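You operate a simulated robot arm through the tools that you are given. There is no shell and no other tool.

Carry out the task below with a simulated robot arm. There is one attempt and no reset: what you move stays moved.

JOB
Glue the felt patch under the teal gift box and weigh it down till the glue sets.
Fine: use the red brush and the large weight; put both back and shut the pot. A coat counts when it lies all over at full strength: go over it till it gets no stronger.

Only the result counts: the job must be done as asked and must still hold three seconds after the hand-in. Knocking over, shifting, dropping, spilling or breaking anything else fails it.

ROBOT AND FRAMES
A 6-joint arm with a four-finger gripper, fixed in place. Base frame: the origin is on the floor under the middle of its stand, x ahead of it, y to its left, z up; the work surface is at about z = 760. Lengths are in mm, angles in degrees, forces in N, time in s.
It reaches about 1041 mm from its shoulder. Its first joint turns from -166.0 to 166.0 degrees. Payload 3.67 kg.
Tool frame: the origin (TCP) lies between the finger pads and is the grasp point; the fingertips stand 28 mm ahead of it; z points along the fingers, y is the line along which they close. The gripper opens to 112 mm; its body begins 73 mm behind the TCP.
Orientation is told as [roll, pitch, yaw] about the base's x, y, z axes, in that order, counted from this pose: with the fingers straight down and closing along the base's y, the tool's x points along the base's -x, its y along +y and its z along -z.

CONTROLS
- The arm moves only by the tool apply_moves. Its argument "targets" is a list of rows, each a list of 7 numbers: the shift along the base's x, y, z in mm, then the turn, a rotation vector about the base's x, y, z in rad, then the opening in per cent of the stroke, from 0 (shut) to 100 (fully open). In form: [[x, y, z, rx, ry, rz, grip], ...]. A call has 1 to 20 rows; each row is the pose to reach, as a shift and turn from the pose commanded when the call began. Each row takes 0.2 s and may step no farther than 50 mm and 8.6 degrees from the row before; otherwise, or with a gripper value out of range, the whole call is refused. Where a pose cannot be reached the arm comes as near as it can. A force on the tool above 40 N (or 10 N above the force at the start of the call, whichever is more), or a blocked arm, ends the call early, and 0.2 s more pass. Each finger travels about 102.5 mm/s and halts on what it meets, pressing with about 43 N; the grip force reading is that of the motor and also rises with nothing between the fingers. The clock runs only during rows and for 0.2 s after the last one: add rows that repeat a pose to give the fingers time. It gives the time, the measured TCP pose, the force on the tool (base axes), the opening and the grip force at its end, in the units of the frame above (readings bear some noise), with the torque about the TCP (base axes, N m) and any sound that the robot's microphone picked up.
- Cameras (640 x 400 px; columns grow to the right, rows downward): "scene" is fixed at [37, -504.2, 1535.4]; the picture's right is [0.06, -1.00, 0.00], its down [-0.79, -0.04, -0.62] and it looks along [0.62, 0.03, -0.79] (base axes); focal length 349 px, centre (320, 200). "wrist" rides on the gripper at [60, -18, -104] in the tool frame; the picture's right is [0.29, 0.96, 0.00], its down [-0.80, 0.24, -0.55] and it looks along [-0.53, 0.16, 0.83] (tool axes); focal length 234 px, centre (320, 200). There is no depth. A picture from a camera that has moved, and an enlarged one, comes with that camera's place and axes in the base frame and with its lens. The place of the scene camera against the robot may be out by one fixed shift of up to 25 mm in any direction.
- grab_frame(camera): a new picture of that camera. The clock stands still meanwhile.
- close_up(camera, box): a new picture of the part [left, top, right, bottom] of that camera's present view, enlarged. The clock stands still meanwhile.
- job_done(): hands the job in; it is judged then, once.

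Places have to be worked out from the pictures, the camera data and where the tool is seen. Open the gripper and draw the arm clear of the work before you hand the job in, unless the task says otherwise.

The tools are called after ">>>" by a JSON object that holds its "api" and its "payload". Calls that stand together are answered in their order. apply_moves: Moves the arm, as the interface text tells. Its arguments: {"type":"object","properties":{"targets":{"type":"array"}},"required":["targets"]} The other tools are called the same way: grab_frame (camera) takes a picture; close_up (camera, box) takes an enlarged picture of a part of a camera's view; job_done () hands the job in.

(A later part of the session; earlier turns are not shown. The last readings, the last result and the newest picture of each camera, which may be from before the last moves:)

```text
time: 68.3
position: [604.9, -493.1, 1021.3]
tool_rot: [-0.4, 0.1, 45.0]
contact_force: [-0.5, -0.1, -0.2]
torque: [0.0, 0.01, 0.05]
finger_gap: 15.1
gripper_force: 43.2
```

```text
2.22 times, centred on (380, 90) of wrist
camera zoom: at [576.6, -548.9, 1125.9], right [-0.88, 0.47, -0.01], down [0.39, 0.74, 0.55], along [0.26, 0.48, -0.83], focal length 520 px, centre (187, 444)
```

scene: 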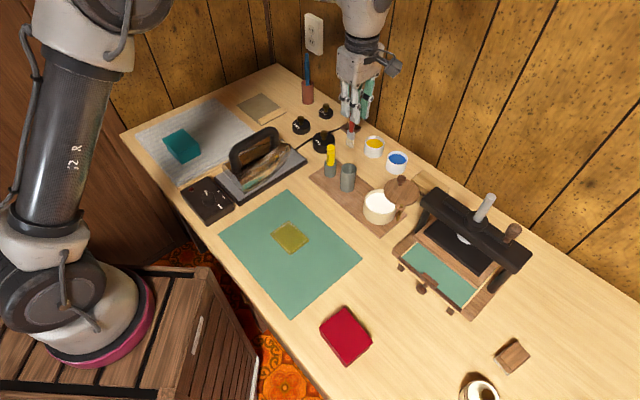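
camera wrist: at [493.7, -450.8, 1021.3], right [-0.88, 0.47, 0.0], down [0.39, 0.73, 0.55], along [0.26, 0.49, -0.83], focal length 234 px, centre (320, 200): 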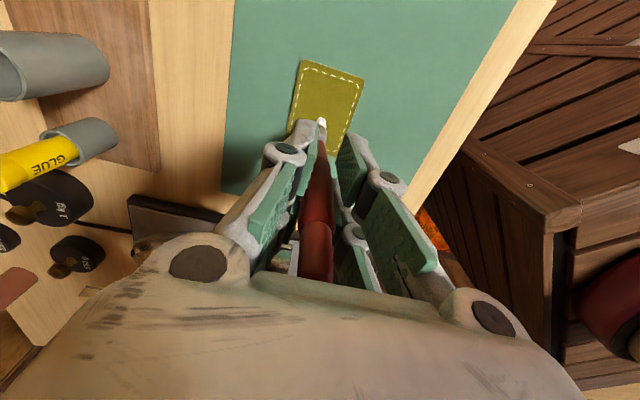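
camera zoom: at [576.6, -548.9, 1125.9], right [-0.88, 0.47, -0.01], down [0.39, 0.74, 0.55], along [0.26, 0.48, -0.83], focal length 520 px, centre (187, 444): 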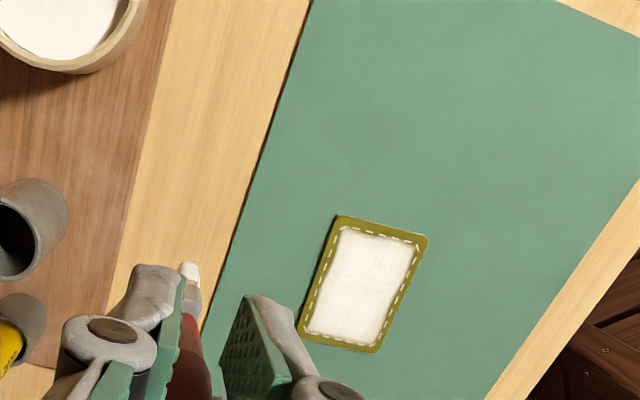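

The coat now looks the same as before the reload pass, so I judge it is at full strength. Next I'll put the brush back, hovering over its cup first.

>>> {"api": "apply_moves", "payload": {"targets": [[30, -20, 0, 0, 0, 0, 0], [60, -40, 0, 0, 0, 0, 0], [79.5, -52.5, 0, 0, 0, 0, 0], [79.5, -52.5, -30, 0, 0, 0, 0]]}}

>>> {"api": "close_up", "payload": {"camera": "wrist", "box": [270, 60, 370, 160]}}

>>> {"api": "close_up", "payload": {"camera": "scene", "box": [310, 110, 400, 200]}}

```text
time: 69.3
position: [685.0, -545.1, 989.8]
tool_rot: [-0.5, 0.1, 45.1]
contact_force: [-0.1, 0.3, -0.2]
torque: [-0.03, 0.01, 0.01]
finger_gap: 15.0
gripper_force: 42.7
```

```text
4.00 times, centred on (320, 110) of wrist
camera zoom: at [656.2, -601.3, 1094.9], right [-0.88, 0.47, -0.01], down [0.39, 0.74, 0.55], along [0.26, 0.48, -0.83], focal length 937 px, centre (320, 560)
```

zoom: 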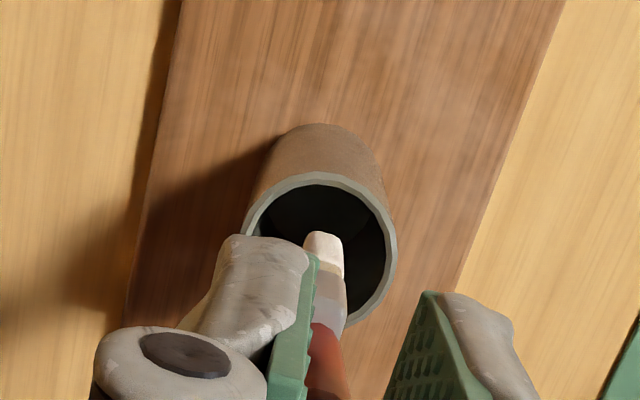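

```text
4.44 times, centred on (355, 155) of scene
camera zoom: at [37.0, -504.2, 1535.4], right [0.06, -1.0, 0.0], down [-0.79, -0.04, -0.62], along [0.62, 0.03, -0.79], focal length 1553 px, centre (164, 400)
```

zoom: 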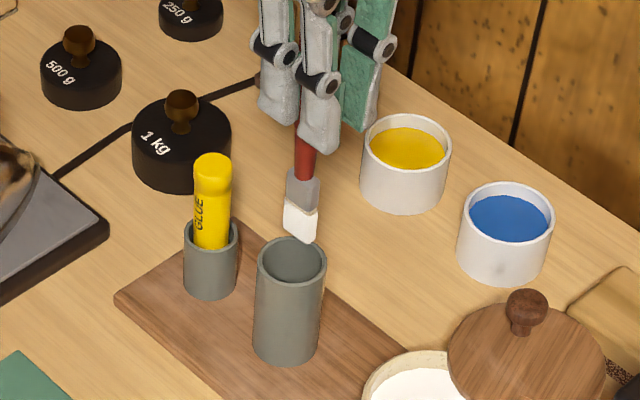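

The tip is within about 2 mm of the cup's centre. I'll lower the brush into the cup.

>>> {"api": "apply_moves", "payload": {"targets": [[-1, 1.5, -20, 0, 0, 0, 0], [-1, 1.5, -40, 0, 0, 0, 0], [-1, 1.5, -60, 0, 0, 0, 0], [-1, 1.5, -80, 0, 0, 0, 0], [-1, 1.5, -91, 0, 0, 0, 0], [-1, 1.5, -95, 0, 0, 0, 0]]}}

>>> {"api": "close_up", "payload": {"camera": "scene", "box": [310, 110, 400, 200]}}

```text
time: 70.7
position: [683.3, -544.7, 896.3]
tool_rot: [-0.4, 0.1, 45.1]
contact_force: [-0.6, 0.0, 7.1]
torque: [0.07, 0.05, 0.0]
finger_gap: 14.9
gripper_force: 43.0
```

```text
4.44 times, centred on (355, 155) of scene
camera zoom: at [37.0, -504.2, 1535.4], right [0.06, -1.0, 0.0], down [-0.79, -0.04, -0.62], along [0.62, 0.03, -0.79], focal length 1553 px, centre (164, 400)
```

zoom: 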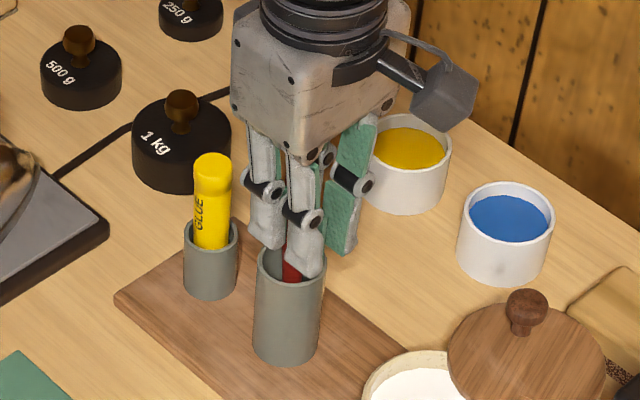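

The brush stands on the cup's floor (7 N). I'll open the fingers and rise clear.

>>> {"api": "apply_moves", "payload": {"targets": [[0, 0, 0, 0, 0, 0, 30], [0, 0, 0, 0, 0, 0, 60], [0, 0, 0, 0, 0, 0, 60], [0, 0, 40, 0, 0, 0, 60], [0, 0, 85, 0, 0, 0, 60], [0, 0, 125, 0, 0, 0, 60]]}}

>>> {"api": "close_up", "payload": {"camera": "scene", "box": [310, 100, 410, 210]}}

>>> {"api": "grab_frame", "payload": {"camera": "wrist"}}

```text
time: 72.1
position: [683.4, -545.6, 1022.1]
tool_rot: [-0.3, 0.0, 45.1]
contact_force: [0.5, 0.4, -0.5]
torque: [0.01, 0.0, 0.04]
finger_gap: 67.4
gripper_force: 0.1
```

```text
3.64 times, centred on (360, 155) of scene
camera zoom: at [37.0, -504.2, 1535.4], right [0.06, -1.0, 0.0], down [-0.79, -0.04, -0.62], along [0.62, 0.03, -0.79], focal length 1270 px, centre (174, 364)
```

zoom: 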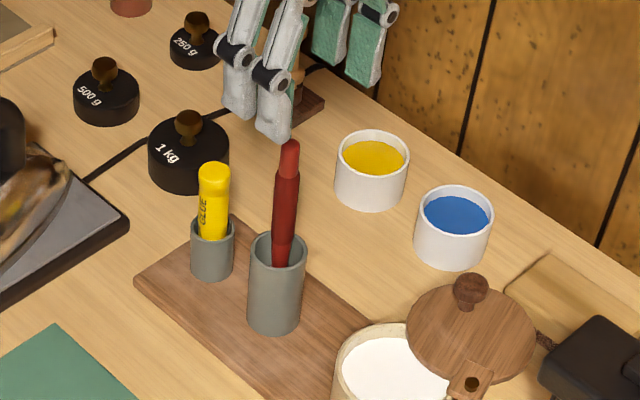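

```text
taken
camera wrist: at [655.0, -600.5, 1125.1], right [-0.88, 0.47, 0.0], down [0.39, 0.74, 0.55], along [0.26, 0.48, -0.83], focal length 234 px, centre (320, 200)
```

wrist: 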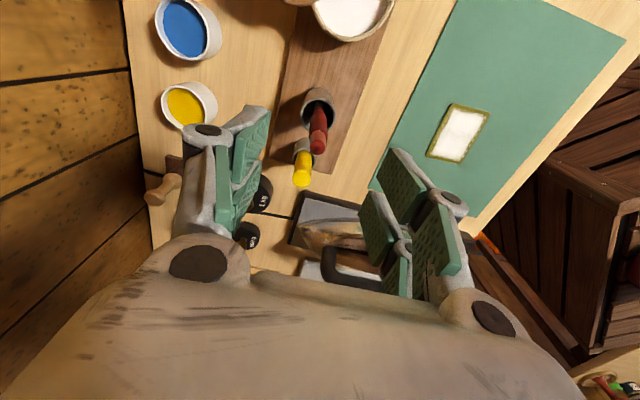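

The brush is back in its cup. Now I'll fetch the teal box promptly, crossing high above the iron.

>>> {"api": "apply_moves", "payload": {"targets": [[11, 45, 5, 0.006, 0, 0.016, 80], [22, 91, 5, 0.006, 0, 0.016, 100], [34, 137, 5, 0.006, 0, 0.016, 100], [45, 183, 5, 0.006, 0, 0.016, 100], [56, 229, 5, 0.006, 0, 0.016, 100], [67, 275, 5, 0.006, 0, 0.016, 100], [79, 321, 5, 0.006, 0, 0.016, 100], [90, 367, 5, 0.006, 0, 0.016, 100], [101, 413, 5, 0.006, 0, 0.016, 100], [112, 458, 0, 0.006, 0, 0.016, 100], [123, 501, -15, 0.006, 0, 0.016, 100], [123, 501, -60, 0.006, 0, 0.016, 100], [123, 501, -100, 0.006, 0, 0.016, 100]]}}

>>> {"api": "grab_frame", "payload": {"camera": "wrist"}}

>>> {"api": "close_up", "payload": {"camera": "scene", "box": [130, 80, 240, 190]}}

```text
time: 74.9
position: [806.6, -43.4, 920.9]
tool_rot: [-0.1, -0.3, 46.0]
contact_force: [0.5, 0.4, -0.1]
torque: [0.01, -0.02, -0.03]
finger_gap: 111.8
gripper_force: 0.2
```

```text
taken
camera wrist: at [779.1, -99.4, 1023.4], right [-0.89, 0.46, 0.0], down [0.38, 0.74, 0.56], along [0.26, 0.49, -0.83], focal length 234 px, centre (320, 200)
```

wrist: 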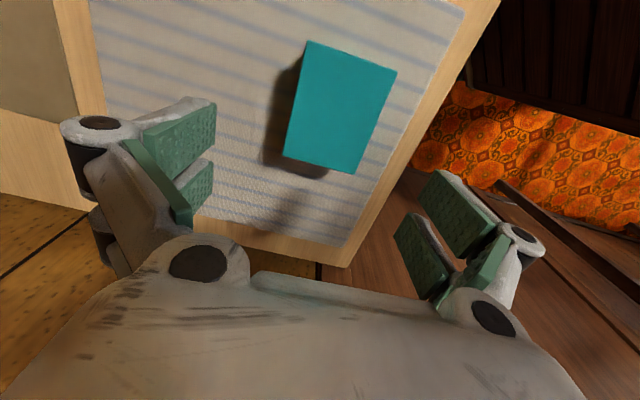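

```text
3.64 times, centred on (185, 135) of scene
camera zoom: at [37.0, -504.2, 1535.4], right [0.06, -1.0, 0.0], down [-0.79, -0.04, -0.62], along [0.62, 0.03, -0.79], focal length 1270 px, centre (811, 436)
```

zoom: 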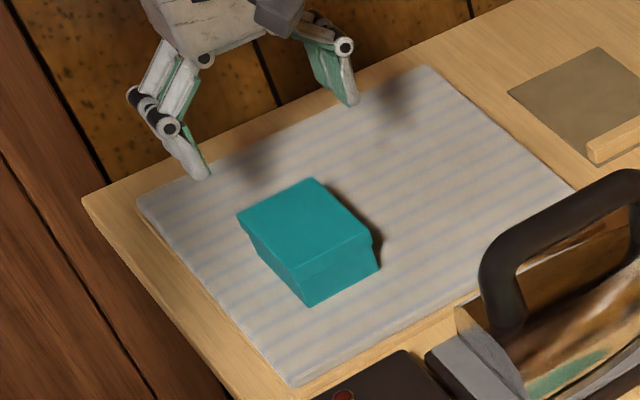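

Comparing this view with the earlier ones, the box top is really at about z 830, with the box centred near (790,-49). I'll zoom in to get its pose exactly before descending.

>>> {"api": "close_up", "payload": {"camera": "wrist", "box": [260, 20, 420, 180]}}

>>> {"api": "close_up", "payload": {"camera": "scene", "box": [155, 115, 215, 175]}}

```text
2.50 times, centred on (340, 100) of wrist
camera zoom: at [779.1, -99.4, 1023.4], right [-0.89, 0.46, 0.0], down [0.38, 0.74, 0.56], along [0.26, 0.49, -0.83], focal length 585 px, centre (270, 450)
```

zoom: 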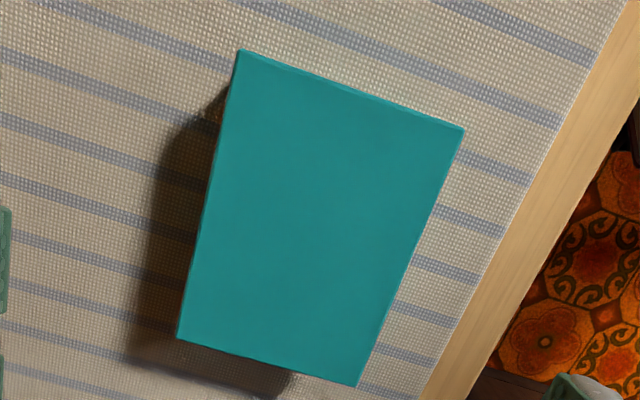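

```text
6.67 times, centred on (185, 145) of scene
camera zoom: at [37.0, -504.2, 1535.4], right [0.06, -1.0, 0.0], down [-0.79, -0.04, -0.62], along [0.62, 0.03, -0.79], focal length 2329 px, centre (1220, 567)
```

zoom: 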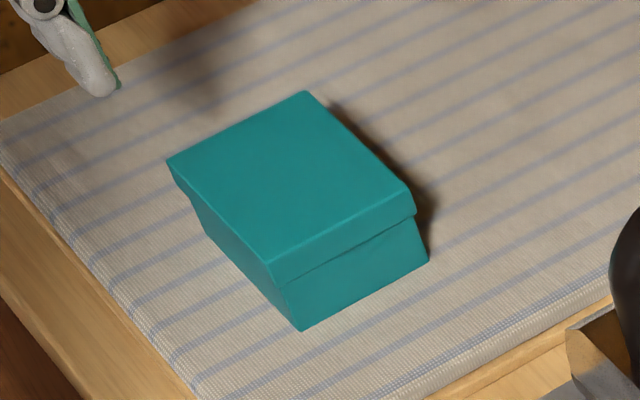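

The box is 88 x 69 mm at the lid, centred at (791.4,-50.2), turned 46.6°, top at z 829. I'll align and descend with the fingers fully open on its short sides.

>>> {"api": "apply_moves", "payload": {"targets": [[-15.2, -6.8, 0, 0, 0.005, 0.01, 100], [-15.2, -6.8, -40, 0, 0.005, 0.01, 100], [-15.2, -6.8, -75, 0, 0.005, 0.01, 100], [-15.2, -6.8, -100, 0, 0.005, 0.01, 100]]}}

>>> {"api": "grab_frame", "payload": {"camera": "wrist"}}

>>> {"api": "close_up", "payload": {"camera": "scene", "box": [140, 90, 230, 180]}}

```text
time: 75.9
position: [791.9, -51.5, 819.6]
tool_rot: [0.0, 0.0, 46.6]
contact_force: [0.5, 0.2, 0.6]
torque: [0.0, 0.02, -0.01]
finger_gap: 111.9
gripper_force: 0.2
```

```text
taken
camera wrist: at [764.7, -107.1, 923.9], right [-0.89, 0.45, 0.0], down [0.37, 0.74, 0.55], along [0.25, 0.5, -0.83], focal length 234 px, centre (320, 200)
```

wrist: 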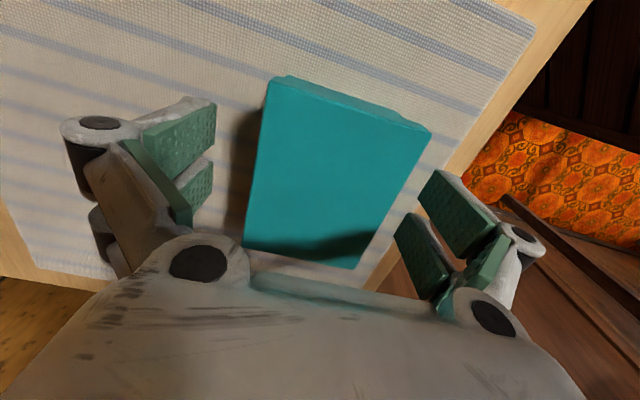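

```text
4.44 times, centred on (185, 135) of scene
camera zoom: at [37.0, -504.2, 1535.4], right [0.06, -1.0, 0.0], down [-0.79, -0.04, -0.62], along [0.62, 0.03, -0.79], focal length 1553 px, centre (920, 489)
```

zoom: 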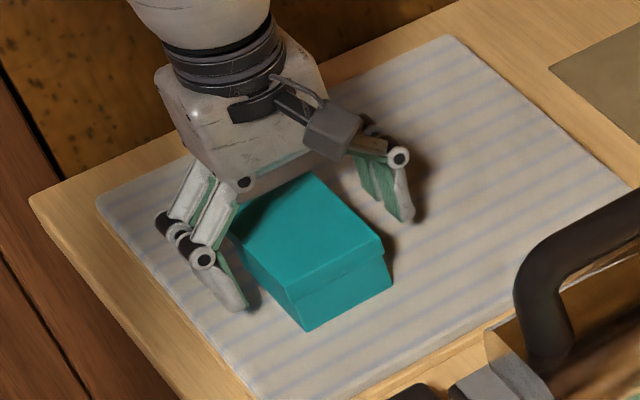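

The fingers straddle the box evenly. Closing on it.

>>> {"api": "apply_moves", "payload": {"targets": [[0, 0, 0, 0, 0, 0, 75], [0, 0, 0, 0, 0, 0, 60], [0, 0, 0, 0, 0, 0, 45], [0, 0, 0, 0, 0, 0, 30], [0, 0, 0, 0, 0, 0, 30]]}}

>>> {"api": "grab_frame", "payload": {"camera": "wrist"}}

```text
time: 77.1
position: [791.3, -50.9, 819.8]
tool_rot: [0.1, 0.0, 46.7]
contact_force: [0.5, 0.5, 2.7]
torque: [0.1, 0.07, 0.02]
finger_gap: 68.2
gripper_force: 42.8
```

```text
taken
camera wrist: at [764.8, -107.0, 924.0], right [-0.89, 0.45, 0.0], down [0.37, 0.74, 0.55], along [0.25, 0.5, -0.83], focal length 234 px, centre (320, 200)
```

wrist: 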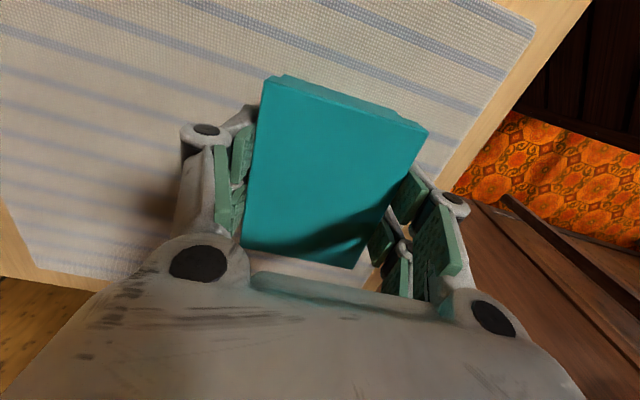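

Gripped at 68 mm. I'll lift a little and check that the whole box comes up, not just its lid.

>>> {"api": "apply_moves", "payload": {"targets": [[0, 0, 15, 0, 0, 0, 20], [0, 0, 40, 0, 0, 0, 20], [0, 0, 40, 0, 0, 0, 20]]}}

>>> {"api": "close_up", "payload": {"camera": "scene", "box": [140, 90, 230, 180]}}

>>> {"api": "close_up", "payload": {"camera": "wrist", "box": [220, 50, 440, 280]}}

```text
time: 77.9
position: [791.6, -50.7, 860.8]
tool_rot: [0.0, 0.1, 46.5]
contact_force: [0.0, 0.3, 0.0]
torque: [0.0, 0.0, -0.02]
finger_gap: 68.2
gripper_force: 43.1
```

```text
4.44 times, centred on (185, 135) of scene
camera zoom: at [37.0, -504.2, 1535.4], right [0.06, -1.0, 0.0], down [-0.79, -0.04, -0.62], along [0.62, 0.03, -0.79], focal length 1553 px, centre (920, 489)
```

zoom: 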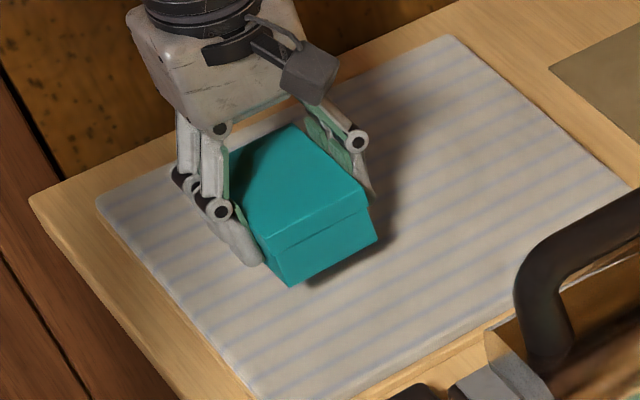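

```text
1.74 times, centred on (330, 165) of wrist
camera zoom: at [764.3, -107.0, 964.7], right [-0.89, 0.45, 0.0], down [0.37, 0.74, 0.55], along [0.25, 0.5, -0.83], focal length 407 px, centre (303, 261)
```

zoom: 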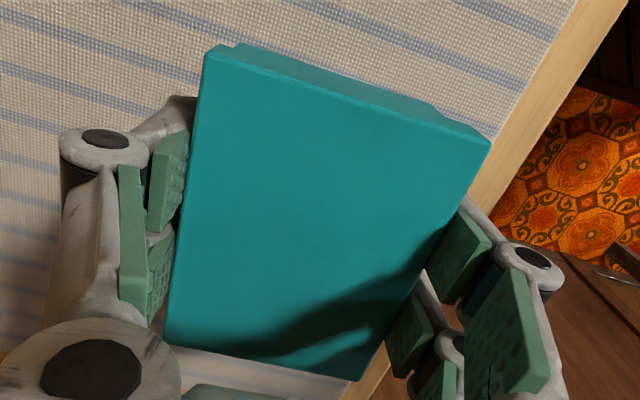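

The whole box lifts, and it sits centred and square in the grip. The patch had turned slightly (now about 50°), so on the way I'll stop where the wrist camera can see it past the box, to measure its pose.

>>> {"api": "apply_moves", "payload": {"targets": [[0, 0, 48, 0, 0, 0, 20], [-10, -14, 92, 0, 0, 0, 20], [-30, -42, 125, 0, 0, 0, 20], [-58, -78, 139, 0, 0, 0, 20], [-86, -115, 139, 0, 0, 0, 20], [-114, -152, 139, 0, 0, 0, 20], [-142, -189, 139, 0, 0, 0, 20], [-170, -226, 139, 0, 0, 0, 20], [-198, -263, 139, 0, 0, 0, 20], [-226, -301, 139, 0, 0, 0, 20]]}}

>>> {"api": "grab_frame", "payload": {"camera": "wrist"}}

>>> {"api": "close_up", "payload": {"camera": "wrist", "box": [280, 0, 420, 100]}}

>>> {"api": "close_up", "payload": {"camera": "scene", "box": [265, 205, 325, 265]}}

```text
time: 80.1
position: [565.7, -351.5, 999.6]
tool_rot: [0.1, 0.1, 46.6]
contact_force: [0.5, 0.2, -0.6]
torque: [0.0, 0.0, -0.01]
finger_gap: 68.6
gripper_force: 42.7
```

```text
taken
camera wrist: at [539.3, -407.6, 1103.5], right [-0.89, 0.45, 0.0], down [0.37, 0.74, 0.55], along [0.25, 0.5, -0.83], focal length 234 px, centre (320, 200)
```

wrist: 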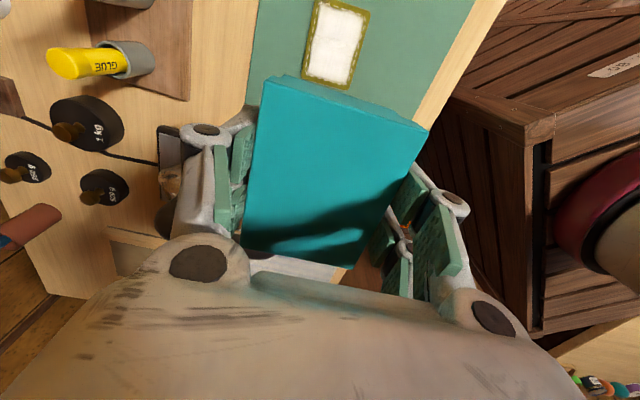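

```text
4.00 times, centred on (350, 50) of wrist
camera zoom: at [539.3, -407.6, 1103.5], right [-0.89, 0.45, 0.0], down [0.37, 0.74, 0.55], along [0.25, 0.5, -0.83], focal length 937 px, centre (200, 800)
```

zoom: 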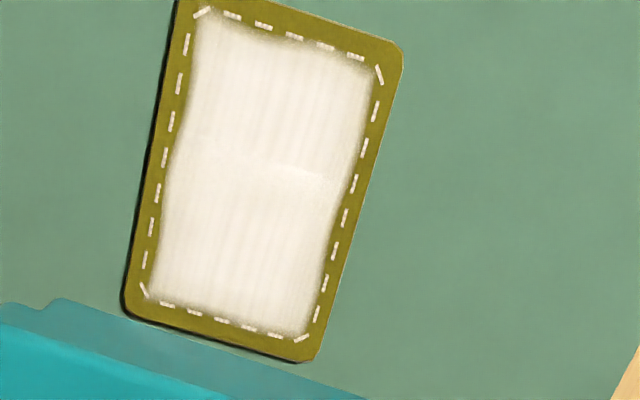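

```text
6.67 times, centred on (295, 235) of scene
camera zoom: at [37.0, -504.2, 1535.4], right [0.06, -1.0, 0.0], down [-0.79, -0.04, -0.62], along [0.62, 0.03, -0.79], focal length 2329 px, centre (487, -33)
```

zoom: 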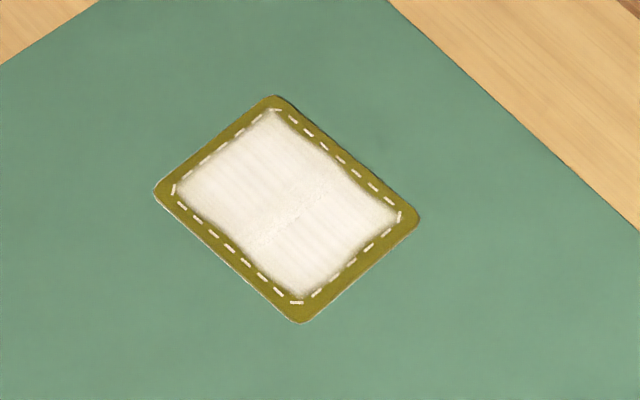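

The patch is centred at about (525,-397), turned about 50°. I'll turn the box by 3.2°, move over it and come down to about 25 mm above for a check.

>>> {"api": "apply_moves", "payload": {"targets": [[-20, -22, 0, 0, 0, 0.028, 20], [-40.8, -45.3, 0, 0, 0, 0.056, 20], [-40.8, -45.3, -45, 0, 0, 0.056, 20], [-40.8, -45.3, -90, 0, 0, 0.056, 20], [-40.8, -45.3, -135, 0, 0, 0.056, 20], [-40.8, -45.3, -165, 0, 0, 0.056, 20], [-40.8, -45.3, -175, 0, 0, 0.056, 20]]}}

>>> {"api": "close_up", "payload": {"camera": "scene", "box": [255, 195, 325, 265]}}

>>> {"api": "grab_frame", "payload": {"camera": "wrist"}}

```text
time: 81.7
position: [525.4, -396.5, 823.3]
tool_rot: [0.0, 0.0, 49.8]
contact_force: [1.6, -0.3, -1.4]
torque: [-0.01, -0.02, 0.03]
finger_gap: 68.2
gripper_force: 42.8
```

```text
5.71 times, centred on (290, 230) of scene
camera zoom: at [37.0, -504.2, 1535.4], right [0.06, -1.0, 0.0], down [-0.79, -0.04, -0.62], along [0.62, 0.03, -0.79], focal length 1996 px, centre (491, 29)
```

zoom: 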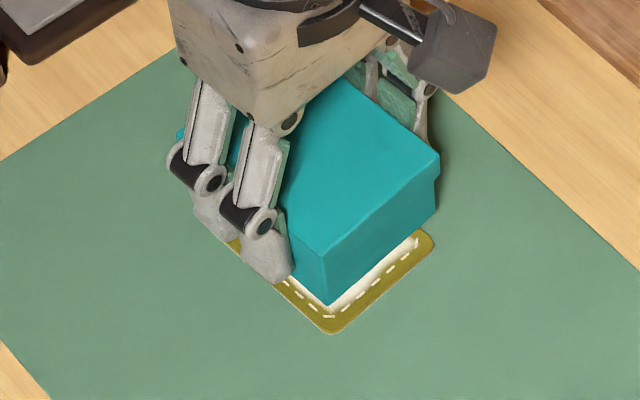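

```text
taken
camera wrist: at [501.7, -454.6, 928.4], right [-0.92, 0.4, 0.0], down [0.33, 0.76, 0.55], along [0.22, 0.51, -0.83], focal length 234 px, centre (320, 200)
```

wrist: 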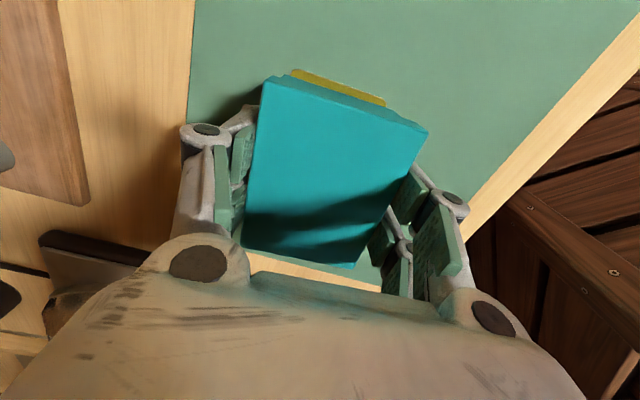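

Almost aligned; the patch seems to stick out about 3 mm on the side towards the robot. I'll shift slightly and go a little lower for a closer comparison before contact.

>>> {"api": "apply_moves", "payload": {"targets": [[-2.5, -1.5, -8, 0, 0, 0, 20], [-2.5, -1.5, -13, 0, 0, 0, 20]]}}

>>> {"api": "close_up", "payload": {"camera": "scene", "box": [270, 215, 320, 265]}}

>>> {"api": "close_up", "payload": {"camera": "wrist", "box": [230, 40, 450, 140]}}

```text
time: 82.3
position: [524.0, -397.5, 811.1]
tool_rot: [0.1, 0.1, 49.9]
contact_force: [-0.2, 0.1, -1.3]
torque: [0.01, 0.03, 0.01]
finger_gap: 68.1
gripper_force: 43.0
```

```text
8.00 times, centred on (295, 240) of scene
camera zoom: at [37.0, -504.2, 1535.4], right [0.06, -1.0, 0.0], down [-0.79, -0.04, -0.62], along [0.62, 0.03, -0.79], focal length 2795 px, centre (520, -120)
```

zoom: 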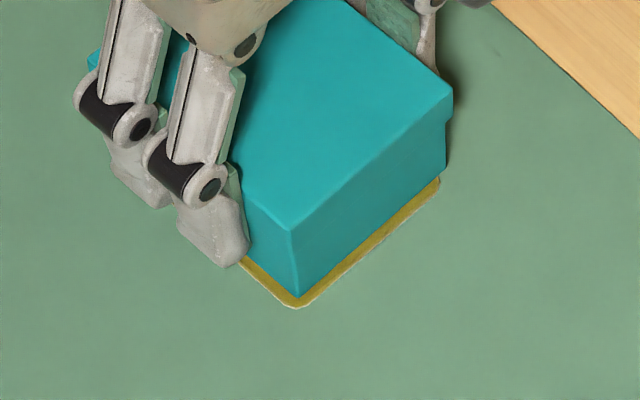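

```text
2.91 times, centred on (340, 90) of wrist
camera zoom: at [498.9, -456.1, 915.5], right [-0.92, 0.4, 0.0], down [0.33, 0.76, 0.55], along [0.22, 0.51, -0.83], focal length 681 px, centre (262, 520)
```

zoom: 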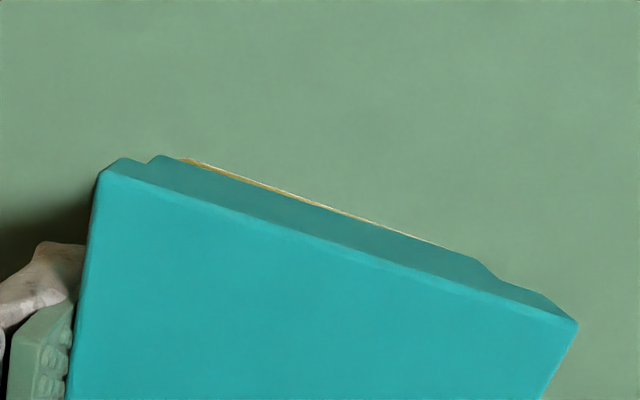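

After this shift the projected corners coincide within about 1 mm. I'll go down 7 mm more and compare again.

>>> {"api": "apply_moves", "payload": {"targets": [[0, 0, -4, 0, 0, 0, 20], [0, 0, -7, 0, 0, 0, 20]]}}

>>> {"api": "close_up", "payload": {"camera": "scene", "box": [270, 215, 320, 265]}}

>>> {"api": "close_up", "payload": {"camera": "wrist", "box": [250, 60, 430, 140]}}

```text
time: 82.9
position: [522.3, -398.8, 804.5]
tool_rot: [0.1, 0.0, 49.8]
contact_force: [0.0, 0.2, -0.3]
torque: [0.02, 0.01, 0.01]
finger_gap: 68.3
gripper_force: 43.0
```

```text
8.00 times, centred on (295, 240) of scene
camera zoom: at [37.0, -504.2, 1535.4], right [0.06, -1.0, 0.0], down [-0.79, -0.04, -0.62], along [0.62, 0.03, -0.79], focal length 2795 px, centre (520, -120)
```

zoom: 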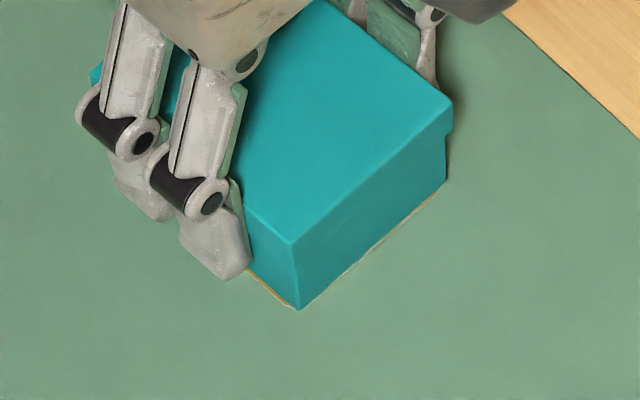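

```text
3.56 times, centred on (340, 100) of wrist
camera zoom: at [498.6, -456.0, 908.5], right [-0.92, 0.4, 0.0], down [0.33, 0.76, 0.55], along [0.22, 0.51, -0.83], focal length 833 px, centre (249, 556)
```

zoom: 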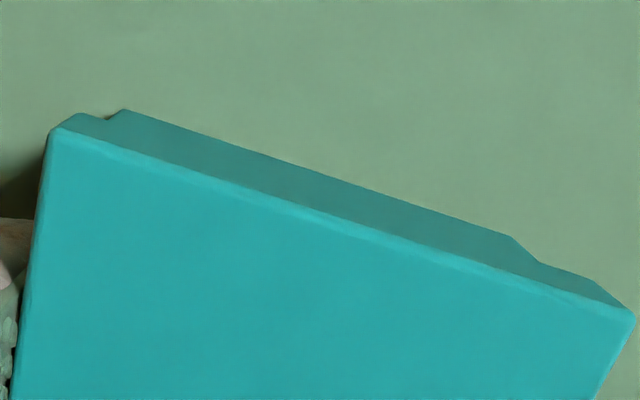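

Edges coincide almost exactly. Lowering onto the patch until contact.

>>> {"api": "apply_moves", "payload": {"targets": [[0.5, 0.5, -2, 0, 0, 0, 20], [0.5, 0.5, -4, 0, 0, 0, 20], [0.5, 0.5, -5, 0, 0, 0, 20]]}}

```text
time: 83.7
position: [523.8, -397.7, 800.6]
tool_rot: [0.0, 0.0, 49.8]
contact_force: [-2.2, 1.7, 36.3]
torque: [-0.03, -0.13, 0.0]
finger_gap: 68.0
gripper_force: 42.6
```

Contact made (36 N). I'll ease the pressure, open the fingers and rise.

>>> {"api": "apply_moves", "payload": {"targets": [[0, 0, 2, 0, 0, 0, 20], [0, 0, 3.5, 0, 0, 0, 20], [0, 0, 3.5, 0, 0, 0, 75], [0, 0, 3.5, 0, 0, 0, 100], [0, 0, 3.5, 0, 0, 0, 100], [0, 0, 40, 0, 0, 0, 100], [0, 0, 85, 0, 0, 0, 100], [0, 0, 130, 0, 0, 0, 100]]}}

>>> {"api": "close_up", "payload": {"camera": "scene", "box": [260, 205, 330, 275]}}

>>> {"api": "grab_frame", "payload": {"camera": "wrist"}}

```text
time: 85.5
position: [523.3, -398.3, 930.0]
tool_rot: [0.2, 0.0, 49.8]
contact_force: [0.2, 0.3, -1.0]
torque: [0.01, 0.03, 0.04]
finger_gap: 111.8
gripper_force: 0.1
```

```text
5.71 times, centred on (295, 240) of scene
camera zoom: at [37.0, -504.2, 1535.4], right [0.06, -1.0, 0.0], down [-0.79, -0.04, -0.62], along [0.62, 0.03, -0.79], focal length 1996 px, centre (463, -29)
```

zoom: 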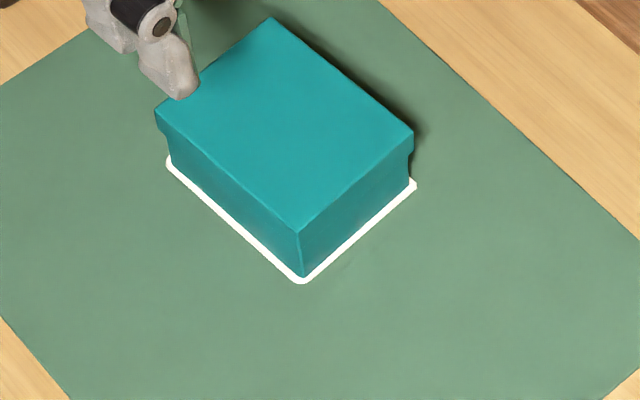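

```text
taken
camera wrist: at [499.3, -456.2, 1034.1], right [-0.92, 0.4, 0.0], down [0.33, 0.76, 0.55], along [0.22, 0.51, -0.83], focal length 234 px, centre (320, 200)
```

wrist: 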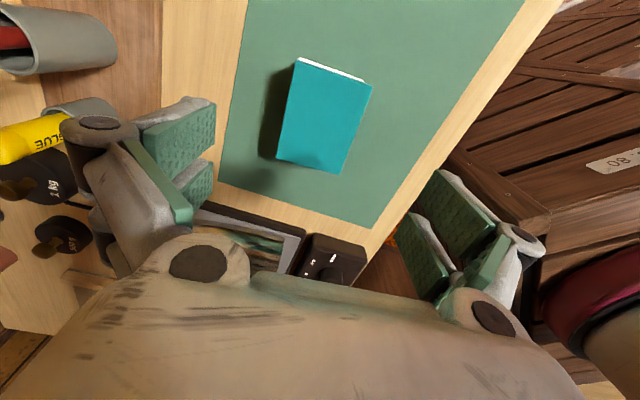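

The box sits on the patch with an even white glue line all round. Next I'll fetch the 1 kg weight, crossing high and turning the gripper back.

>>> {"api": "apply_moves", "payload": {"targets": [[15, -3, 40, 0, 0, -0.1, 100], [45, -9, 75, 0, 0, -0.2, 90], [90, -18, 90, 0, 0, -0.3, 80], [135, -27, 90, 0, 0, -0.4, 70], [180, -36, 90, 0, 0, -0.5, 60], [225, -45, 90, 0, 0, -0.6, 60], [270, -54, 90, 0, 0, -0.7, 60], [310, -62, 90, 0, 0, -0.8, 60], [339.7, -68.2, 80, 0, 0, -0.869, 60], [339.7, -68.2, 35, 0, 0, -0.869, 60], [339.7, -68.2, 0, 0, 0, -0.869, 60]]}}

>>> {"api": "grab_frame", "payload": {"camera": "wrist"}}

>>> {"api": "close_up", "payload": {"camera": "wrist", "box": [240, 60, 400, 220]}}

>>> {"api": "close_up", "payload": {"camera": "scene", "box": [280, 80, 380, 180]}}

```text
time: 87.9
position: [861.5, -466.2, 928.5]
tool_rot: [0.1, 0.0, 0.0]
contact_force: [-0.7, 0.3, 0.7]
torque: [0.02, -0.03, -0.03]
finger_gap: 67.5
gripper_force: 0.0
```

```text
taken
camera wrist: at [803.4, -484.9, 1033.7], right [-0.29, 0.96, 0.0], down [0.8, 0.24, 0.55], along [0.53, 0.16, -0.83], focal length 234 px, centre (320, 200)
```

wrist: 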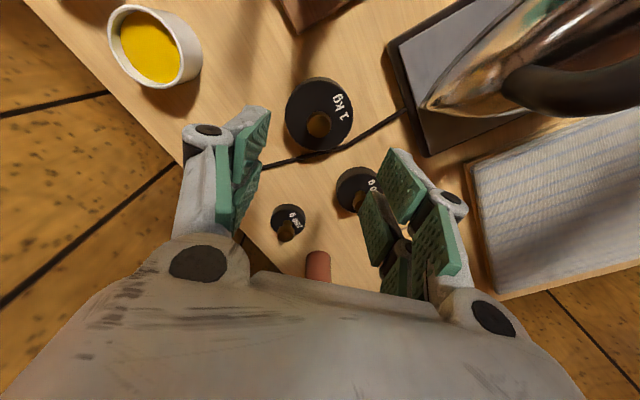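

```text
2.50 times, centred on (320, 140) of wrist
camera zoom: at [803.4, -484.9, 1033.7], right [-0.29, 0.96, 0.0], down [0.8, 0.24, 0.55], along [0.53, 0.16, -0.83], focal length 585 px, centre (320, 350)
```

zoom: 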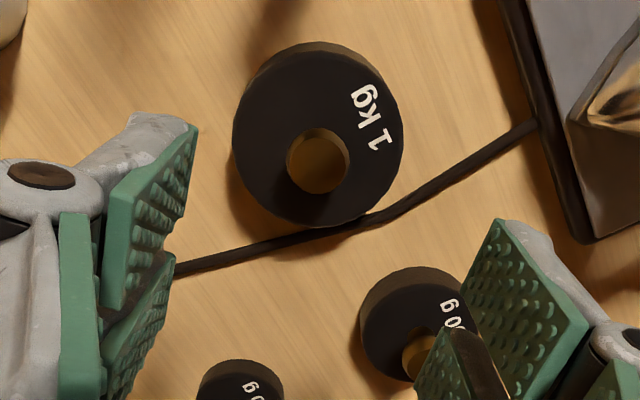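

```text
4.00 times, centred on (330, 130) of scene
camera zoom: at [37.0, -504.2, 1535.4], right [0.06, -1.0, 0.0], down [-0.79, -0.04, -0.62], along [0.62, 0.03, -0.79], focal length 1397 px, centre (280, 480)
```

zoom: 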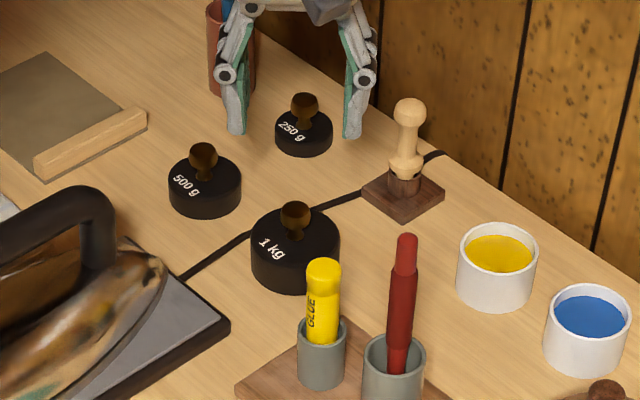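

The weight's knob is at about (860.7,-468.3), its top near z 825 and disc top near 797. I'll descend around the knob and close.

>>> {"api": "apply_moves", "payload": {"targets": [[-1, -2, -40, 0, 0, 0, 60], [-1, -2, -75, 0, 0, 0, 60], [-1, -2, -97, 0, 0, 0, 60]]}}

>>> {"api": "close_up", "payload": {"camera": "wrist", "box": [180, 60, 460, 280]}}

>>> {"api": "close_up", "payload": {"camera": "scene", "box": [280, 80, 380, 180]}}

```text
time: 88.7
position: [861.5, -468.4, 832.7]
tool_rot: [0.2, 0.0, 0.0]
contact_force: [-0.1, 0.0, 0.3]
torque: [0.01, 0.0, -0.02]
finger_gap: 66.9
gripper_force: 0.0
```

```text
1.82 times, centred on (320, 170) of wrist
camera zoom: at [802.5, -486.6, 936.4], right [-0.29, 0.96, 0.0], down [0.8, 0.24, 0.55], along [0.53, 0.16, -0.83], focal length 426 px, centre (320, 254)
```

zoom: 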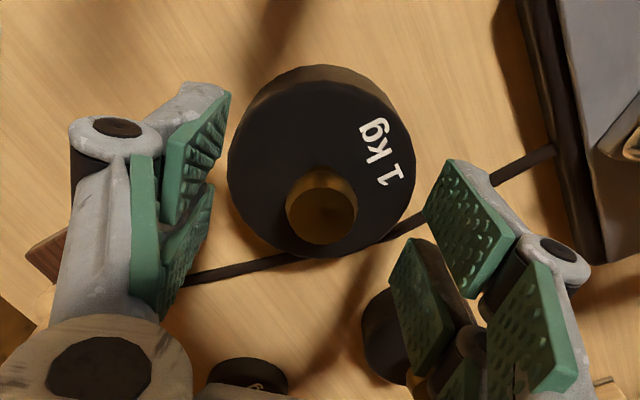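

```text
4.00 times, centred on (330, 130) of scene
camera zoom: at [37.0, -504.2, 1535.4], right [0.06, -1.0, 0.0], down [-0.79, -0.04, -0.62], along [0.62, 0.03, -0.79], focal length 1397 px, centre (280, 480)
```

zoom: 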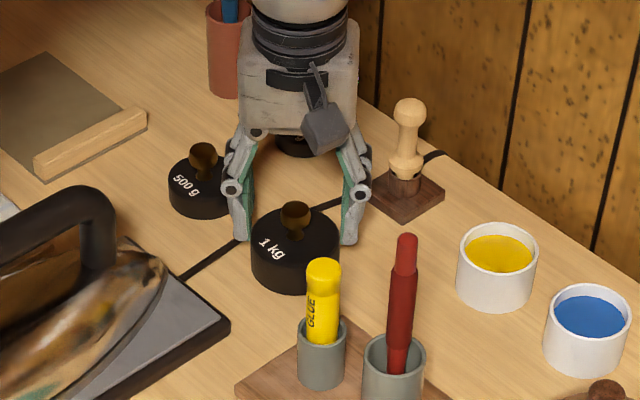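

The knob top is nearer z 820, so I'll lower 6 mm more and then close on it.

>>> {"api": "apply_moves", "payload": {"targets": [[-0.5, 0, -6, 0, 0, 0, 60], [-0.5, 0, -6, 0, 0, 0, 35], [-0.5, 0, -6, 0, 0, 0, 15], [-0.5, 0, -6, 0, 0, 0, 0], [-0.5, 0, -6, 0, 0, 0, 0]]}}

>>> {"api": "close_up", "payload": {"camera": "wrist", "box": [180, 60, 460, 280]}}

```text
time: 89.9
position: [860.3, -467.7, 825.5]
tool_rot: [0.0, 0.0, -0.1]
contact_force: [3.7, 2.4, 0.7]
torque: [0.06, -0.5, 0.07]
finger_gap: 20.3
gripper_force: 42.9
```

```text
1.82 times, centred on (320, 170) of wrist
camera zoom: at [802.4, -486.4, 930.6], right [-0.29, 0.96, 0.0], down [0.8, 0.24, 0.55], along [0.53, 0.16, -0.83], focal length 426 px, centre (320, 254)
```

zoom: 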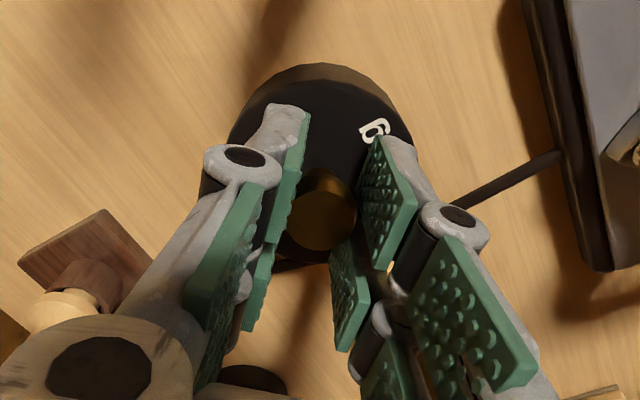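

The knob is gripped (gap 20 mm). I'll lift the weight straight up and check it.

>>> {"api": "apply_moves", "payload": {"targets": [[0, 0, 10, 0, 0, 0, 0], [0, 0, 40, 0, 0, 0, 0], [0, 0, 85, 0, 0, 0, 0], [0, 0, 130, 0, 0, 0, 0], [0, 0, 170, 0, 0, 0, 0]]}}

>>> {"api": "grab_frame", "payload": {"camera": "scene"}}

>>> {"api": "close_up", "payload": {"camera": "wrist", "box": [180, 60, 460, 280]}}

```text
time: 91.1
position: [861.1, -469.3, 995.0]
tool_rot: [0.2, 0.1, 0.0]
contact_force: [0.3, 0.0, -11.4]
torque: [0.03, 0.05, 0.0]
finger_gap: 20.4
gripper_force: 42.9
```

```text
taken
```

scene: 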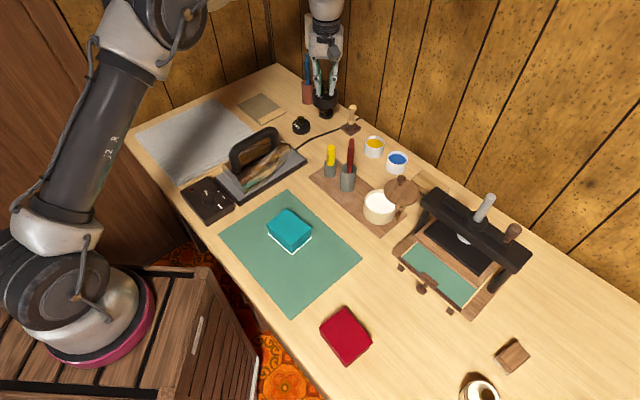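

```text
1.82 times, centred on (320, 170) of wrist
camera zoom: at [802.5, -487.9, 1099.2], right [-0.29, 0.96, 0.0], down [0.8, 0.24, 0.55], along [0.53, 0.16, -0.83], focal length 426 px, centre (320, 254)
```

zoom: 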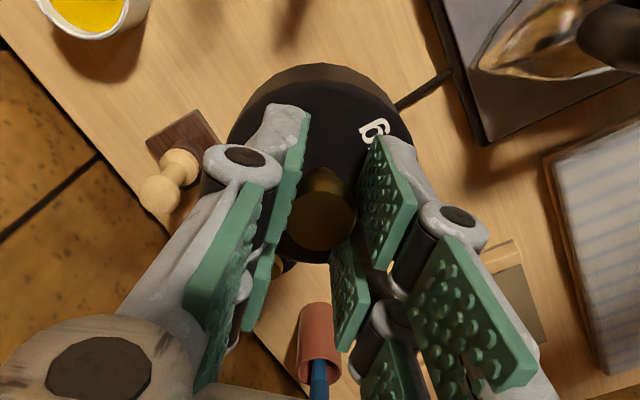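

The weight hangs steadily (11 N). I'll carry it over the box.

>>> {"api": "apply_moves", "payload": {"targets": [[-40, 8, 5, 0, 0, 0, 0], [-84, 17, 5, 0, 0, 0, 0], [-128, 26, 5, 0, 0, 0, 0], [-172, 35, 5, 0, 0, 0, 0], [-216, 44, 5, 0, 0, 0, 0], [-260, 53, 5, 0, 0, 0, 0], [-300, 62, 5, 0, 0, 0, 0], [-337, 70, 0, 0, 0, 0, 0], [-337, 70, -40, 0, 0, 0, 0], [-337, 70, -80, 0, 0, 0, 0], [-337, 70, -80, 0, 0, 0, 0]]}}

>>> {"api": "close_up", "payload": {"camera": "scene", "box": [250, 165, 340, 265]}}

>>> {"api": "grab_frame", "payload": {"camera": "wrist"}}

```text
time: 93.5
position: [524.2, -399.0, 916.5]
tool_rot: [0.1, 0.1, 0.0]
contact_force: [-0.6, 0.4, -9.6]
torque: [0.02, 0.03, -0.04]
finger_gap: 20.5
gripper_force: 43.1
```

```text
4.00 times, centred on (295, 215) of scene
camera zoom: at [37.0, -504.2, 1535.4], right [0.06, -1.0, 0.0], down [-0.79, -0.04, -0.62], along [0.62, 0.03, -0.79], focal length 1397 px, centre (420, 140)
```

zoom: 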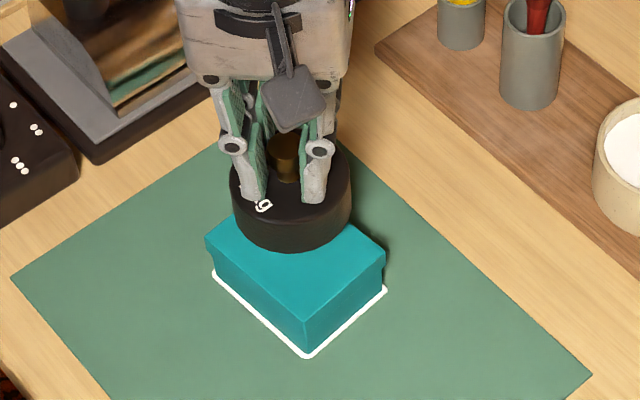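

```text
taken
camera wrist: at [465.2, -417.4, 1019.8], right [-0.29, 0.96, 0.0], down [0.8, 0.24, 0.55], along [0.53, 0.16, -0.83], focal length 234 px, centre (320, 200)
```

wrist: 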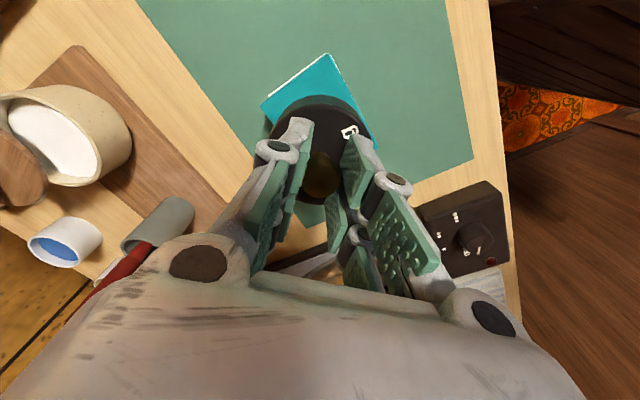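

The weight is centred over the box lid. Lowering it gently to contact.

>>> {"api": "apply_moves", "payload": {"targets": [[0, 0, -18, 0, 0, 0, 0], [0, 0, -30, 0, 0, 0, 0], [0, 0, -36, 0, 0, 0, 0]]}}

>>> {"api": "close_up", "payload": {"camera": "scene", "box": [250, 165, 340, 265]}}

```text
time: 94.3
position: [524.4, -398.4, 880.2]
tool_rot: [0.1, 0.0, 0.1]
contact_force: [0.9, 0.3, -9.7]
torque: [0.01, 0.01, -0.02]
finger_gap: 20.5
gripper_force: 42.6
```

```text
4.00 times, centred on (295, 215) of scene
camera zoom: at [37.0, -504.2, 1535.4], right [0.06, -1.0, 0.0], down [-0.79, -0.04, -0.62], along [0.62, 0.03, -0.79], focal length 1397 px, centre (420, 140)
```

zoom: 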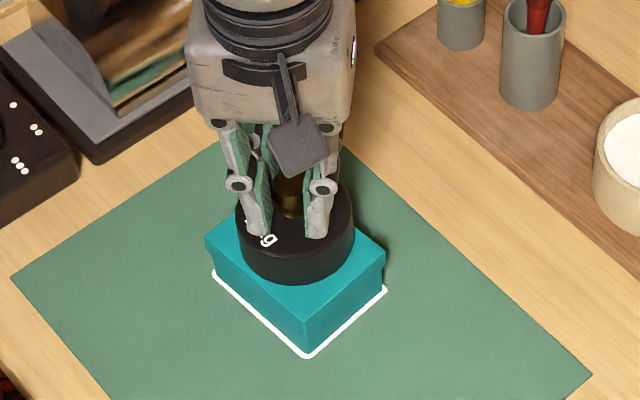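

Still hanging (10 N). A few more millimetres, in small steps.

>>> {"api": "apply_moves", "payload": {"targets": [[0, 0, -2, 0, 0, 0, 0], [0, 0, -4, 0, 0, 0, 0], [0, 0, -5, 0, 0, 0, 0]]}}

```text
time: 95.1
position: [525.0, -397.6, 876.3]
tool_rot: [-0.1, -0.1, 0.1]
contact_force: [-0.9, 0.5, 24.6]
torque: [0.11, -0.13, 0.0]
finger_gap: 20.3
gripper_force: 42.8
```

The weight is down on the box. I'll ease off the pressure, open the fingers and rise.

>>> {"api": "apply_moves", "payload": {"targets": [[0, 0, 2, 0, 0, 0, 0], [0, 0, 3, 0, 0, 0, 0], [0, 0, 3, 0, 0, 0, 30], [0, 0, 3, 0, 0, 0, 55], [0, 0, 3, 0, 0, 0, 55], [0, 0, 30, 0, 0, 0, 55], [0, 0, 75, 0, 0, 0, 55], [0, 0, 110, 0, 0, 0, 55]]}}

>>> {"api": "close_up", "payload": {"camera": "scene", "box": [250, 175, 340, 265]}}

>>> {"api": "grab_frame", "payload": {"camera": "wrist"}}

```text
time: 96.9
position: [522.7, -398.4, 985.4]
tool_rot: [0.2, 0.1, 0.0]
contact_force: [-0.4, 0.0, -0.2]
torque: [0.02, -0.01, 0.01]
finger_gap: 61.7
gripper_force: 0.0
```

```text
4.44 times, centred on (295, 220) of scene
camera zoom: at [37.0, -504.2, 1535.4], right [0.06, -1.0, 0.0], down [-0.79, -0.04, -0.62], along [0.62, 0.03, -0.79], focal length 1553 px, centre (431, 111)
```

zoom: 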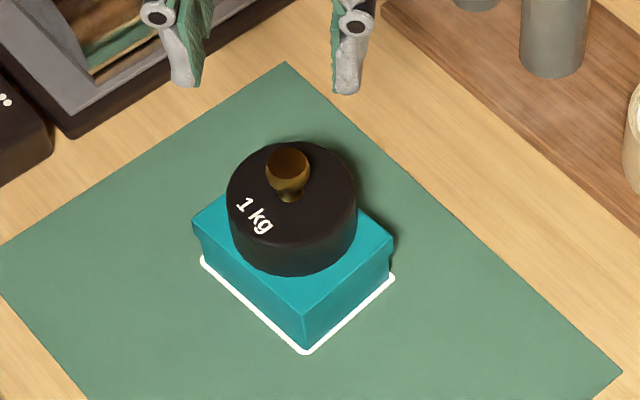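

```text
taken
camera wrist: at [464.5, -417.0, 1090.1], right [-0.29, 0.96, 0.0], down [0.8, 0.24, 0.55], along [0.53, 0.16, -0.83], focal length 234 px, centre (320, 200)
```

wrist: 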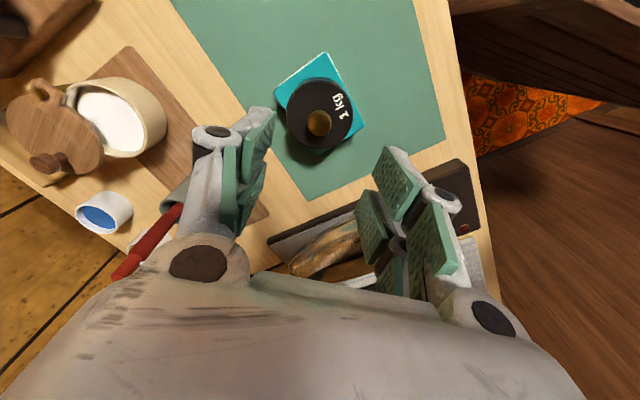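

The weight rests squarely on the box, so the glue can set while I shut the pot. I'll go above the swung-out lid's knob.

>>> {"api": "apply_moves", "payload": {"targets": [[10, -20, 40, 0, 0, 0, 55], [30, -62, 45, 0, 0, 0, 55], [50, -104, 45, 0, 0, 0, 55], [70, -146, 45, 0, 0, -0.02, 55], [90, -188, 45, 0, 0, -0.03, 55], [112, -231, 45, 0, 0, -0.05, 55], [135, -277, 45, 0, 0, -0.06, 55], [135, -277, 0, 0, 0, -0.06, 55], [135, -277, -45, 0, 0, -0.06, 55]]}}

>>> {"api": "grab_frame", "payload": {"camera": "wrist"}}

>>> {"api": "close_up", "payload": {"camera": "wrist", "box": [220, 40, 440, 200]}}

>>> {"api": "close_up", "payload": {"camera": "scene", "box": [250, 175, 340, 265]}}

```text
refused: row 7 steps farther than a row can; nothing moved
```

```text
taken
camera wrist: at [464.5, -417.0, 1090.1], right [-0.29, 0.96, 0.0], down [0.8, 0.24, 0.55], along [0.53, 0.16, -0.83], focal length 234 px, centre (320, 200)
```

wrist: 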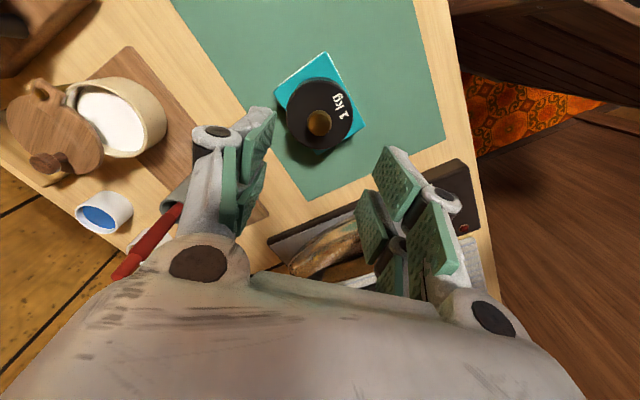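

```text
2.50 times, centred on (330, 120) of wrist
camera zoom: at [464.5, -417.0, 1090.1], right [-0.29, 0.96, 0.0], down [0.8, 0.24, 0.55], along [0.53, 0.16, -0.83], focal length 585 px, centre (295, 400)
```

zoom: 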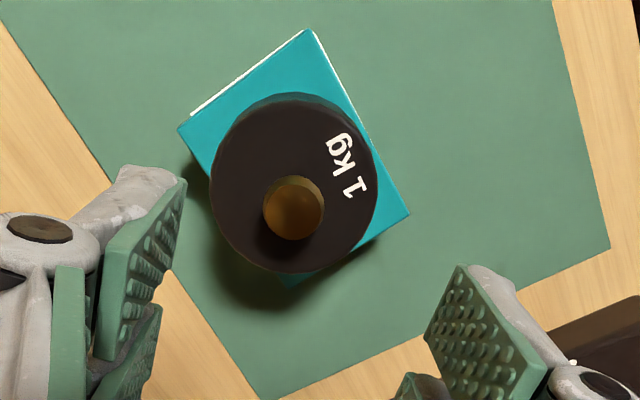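

```text
4.44 times, centred on (295, 220) of scene
camera zoom: at [37.0, -504.2, 1535.4], right [0.06, -1.0, 0.0], down [-0.79, -0.04, -0.62], along [0.62, 0.03, -0.79], focal length 1553 px, centre (431, 111)
```

zoom: 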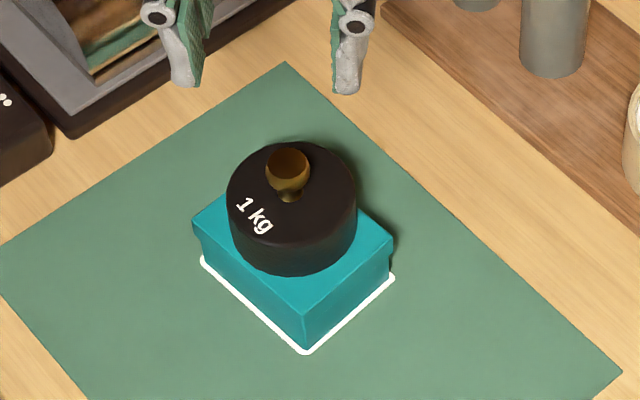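

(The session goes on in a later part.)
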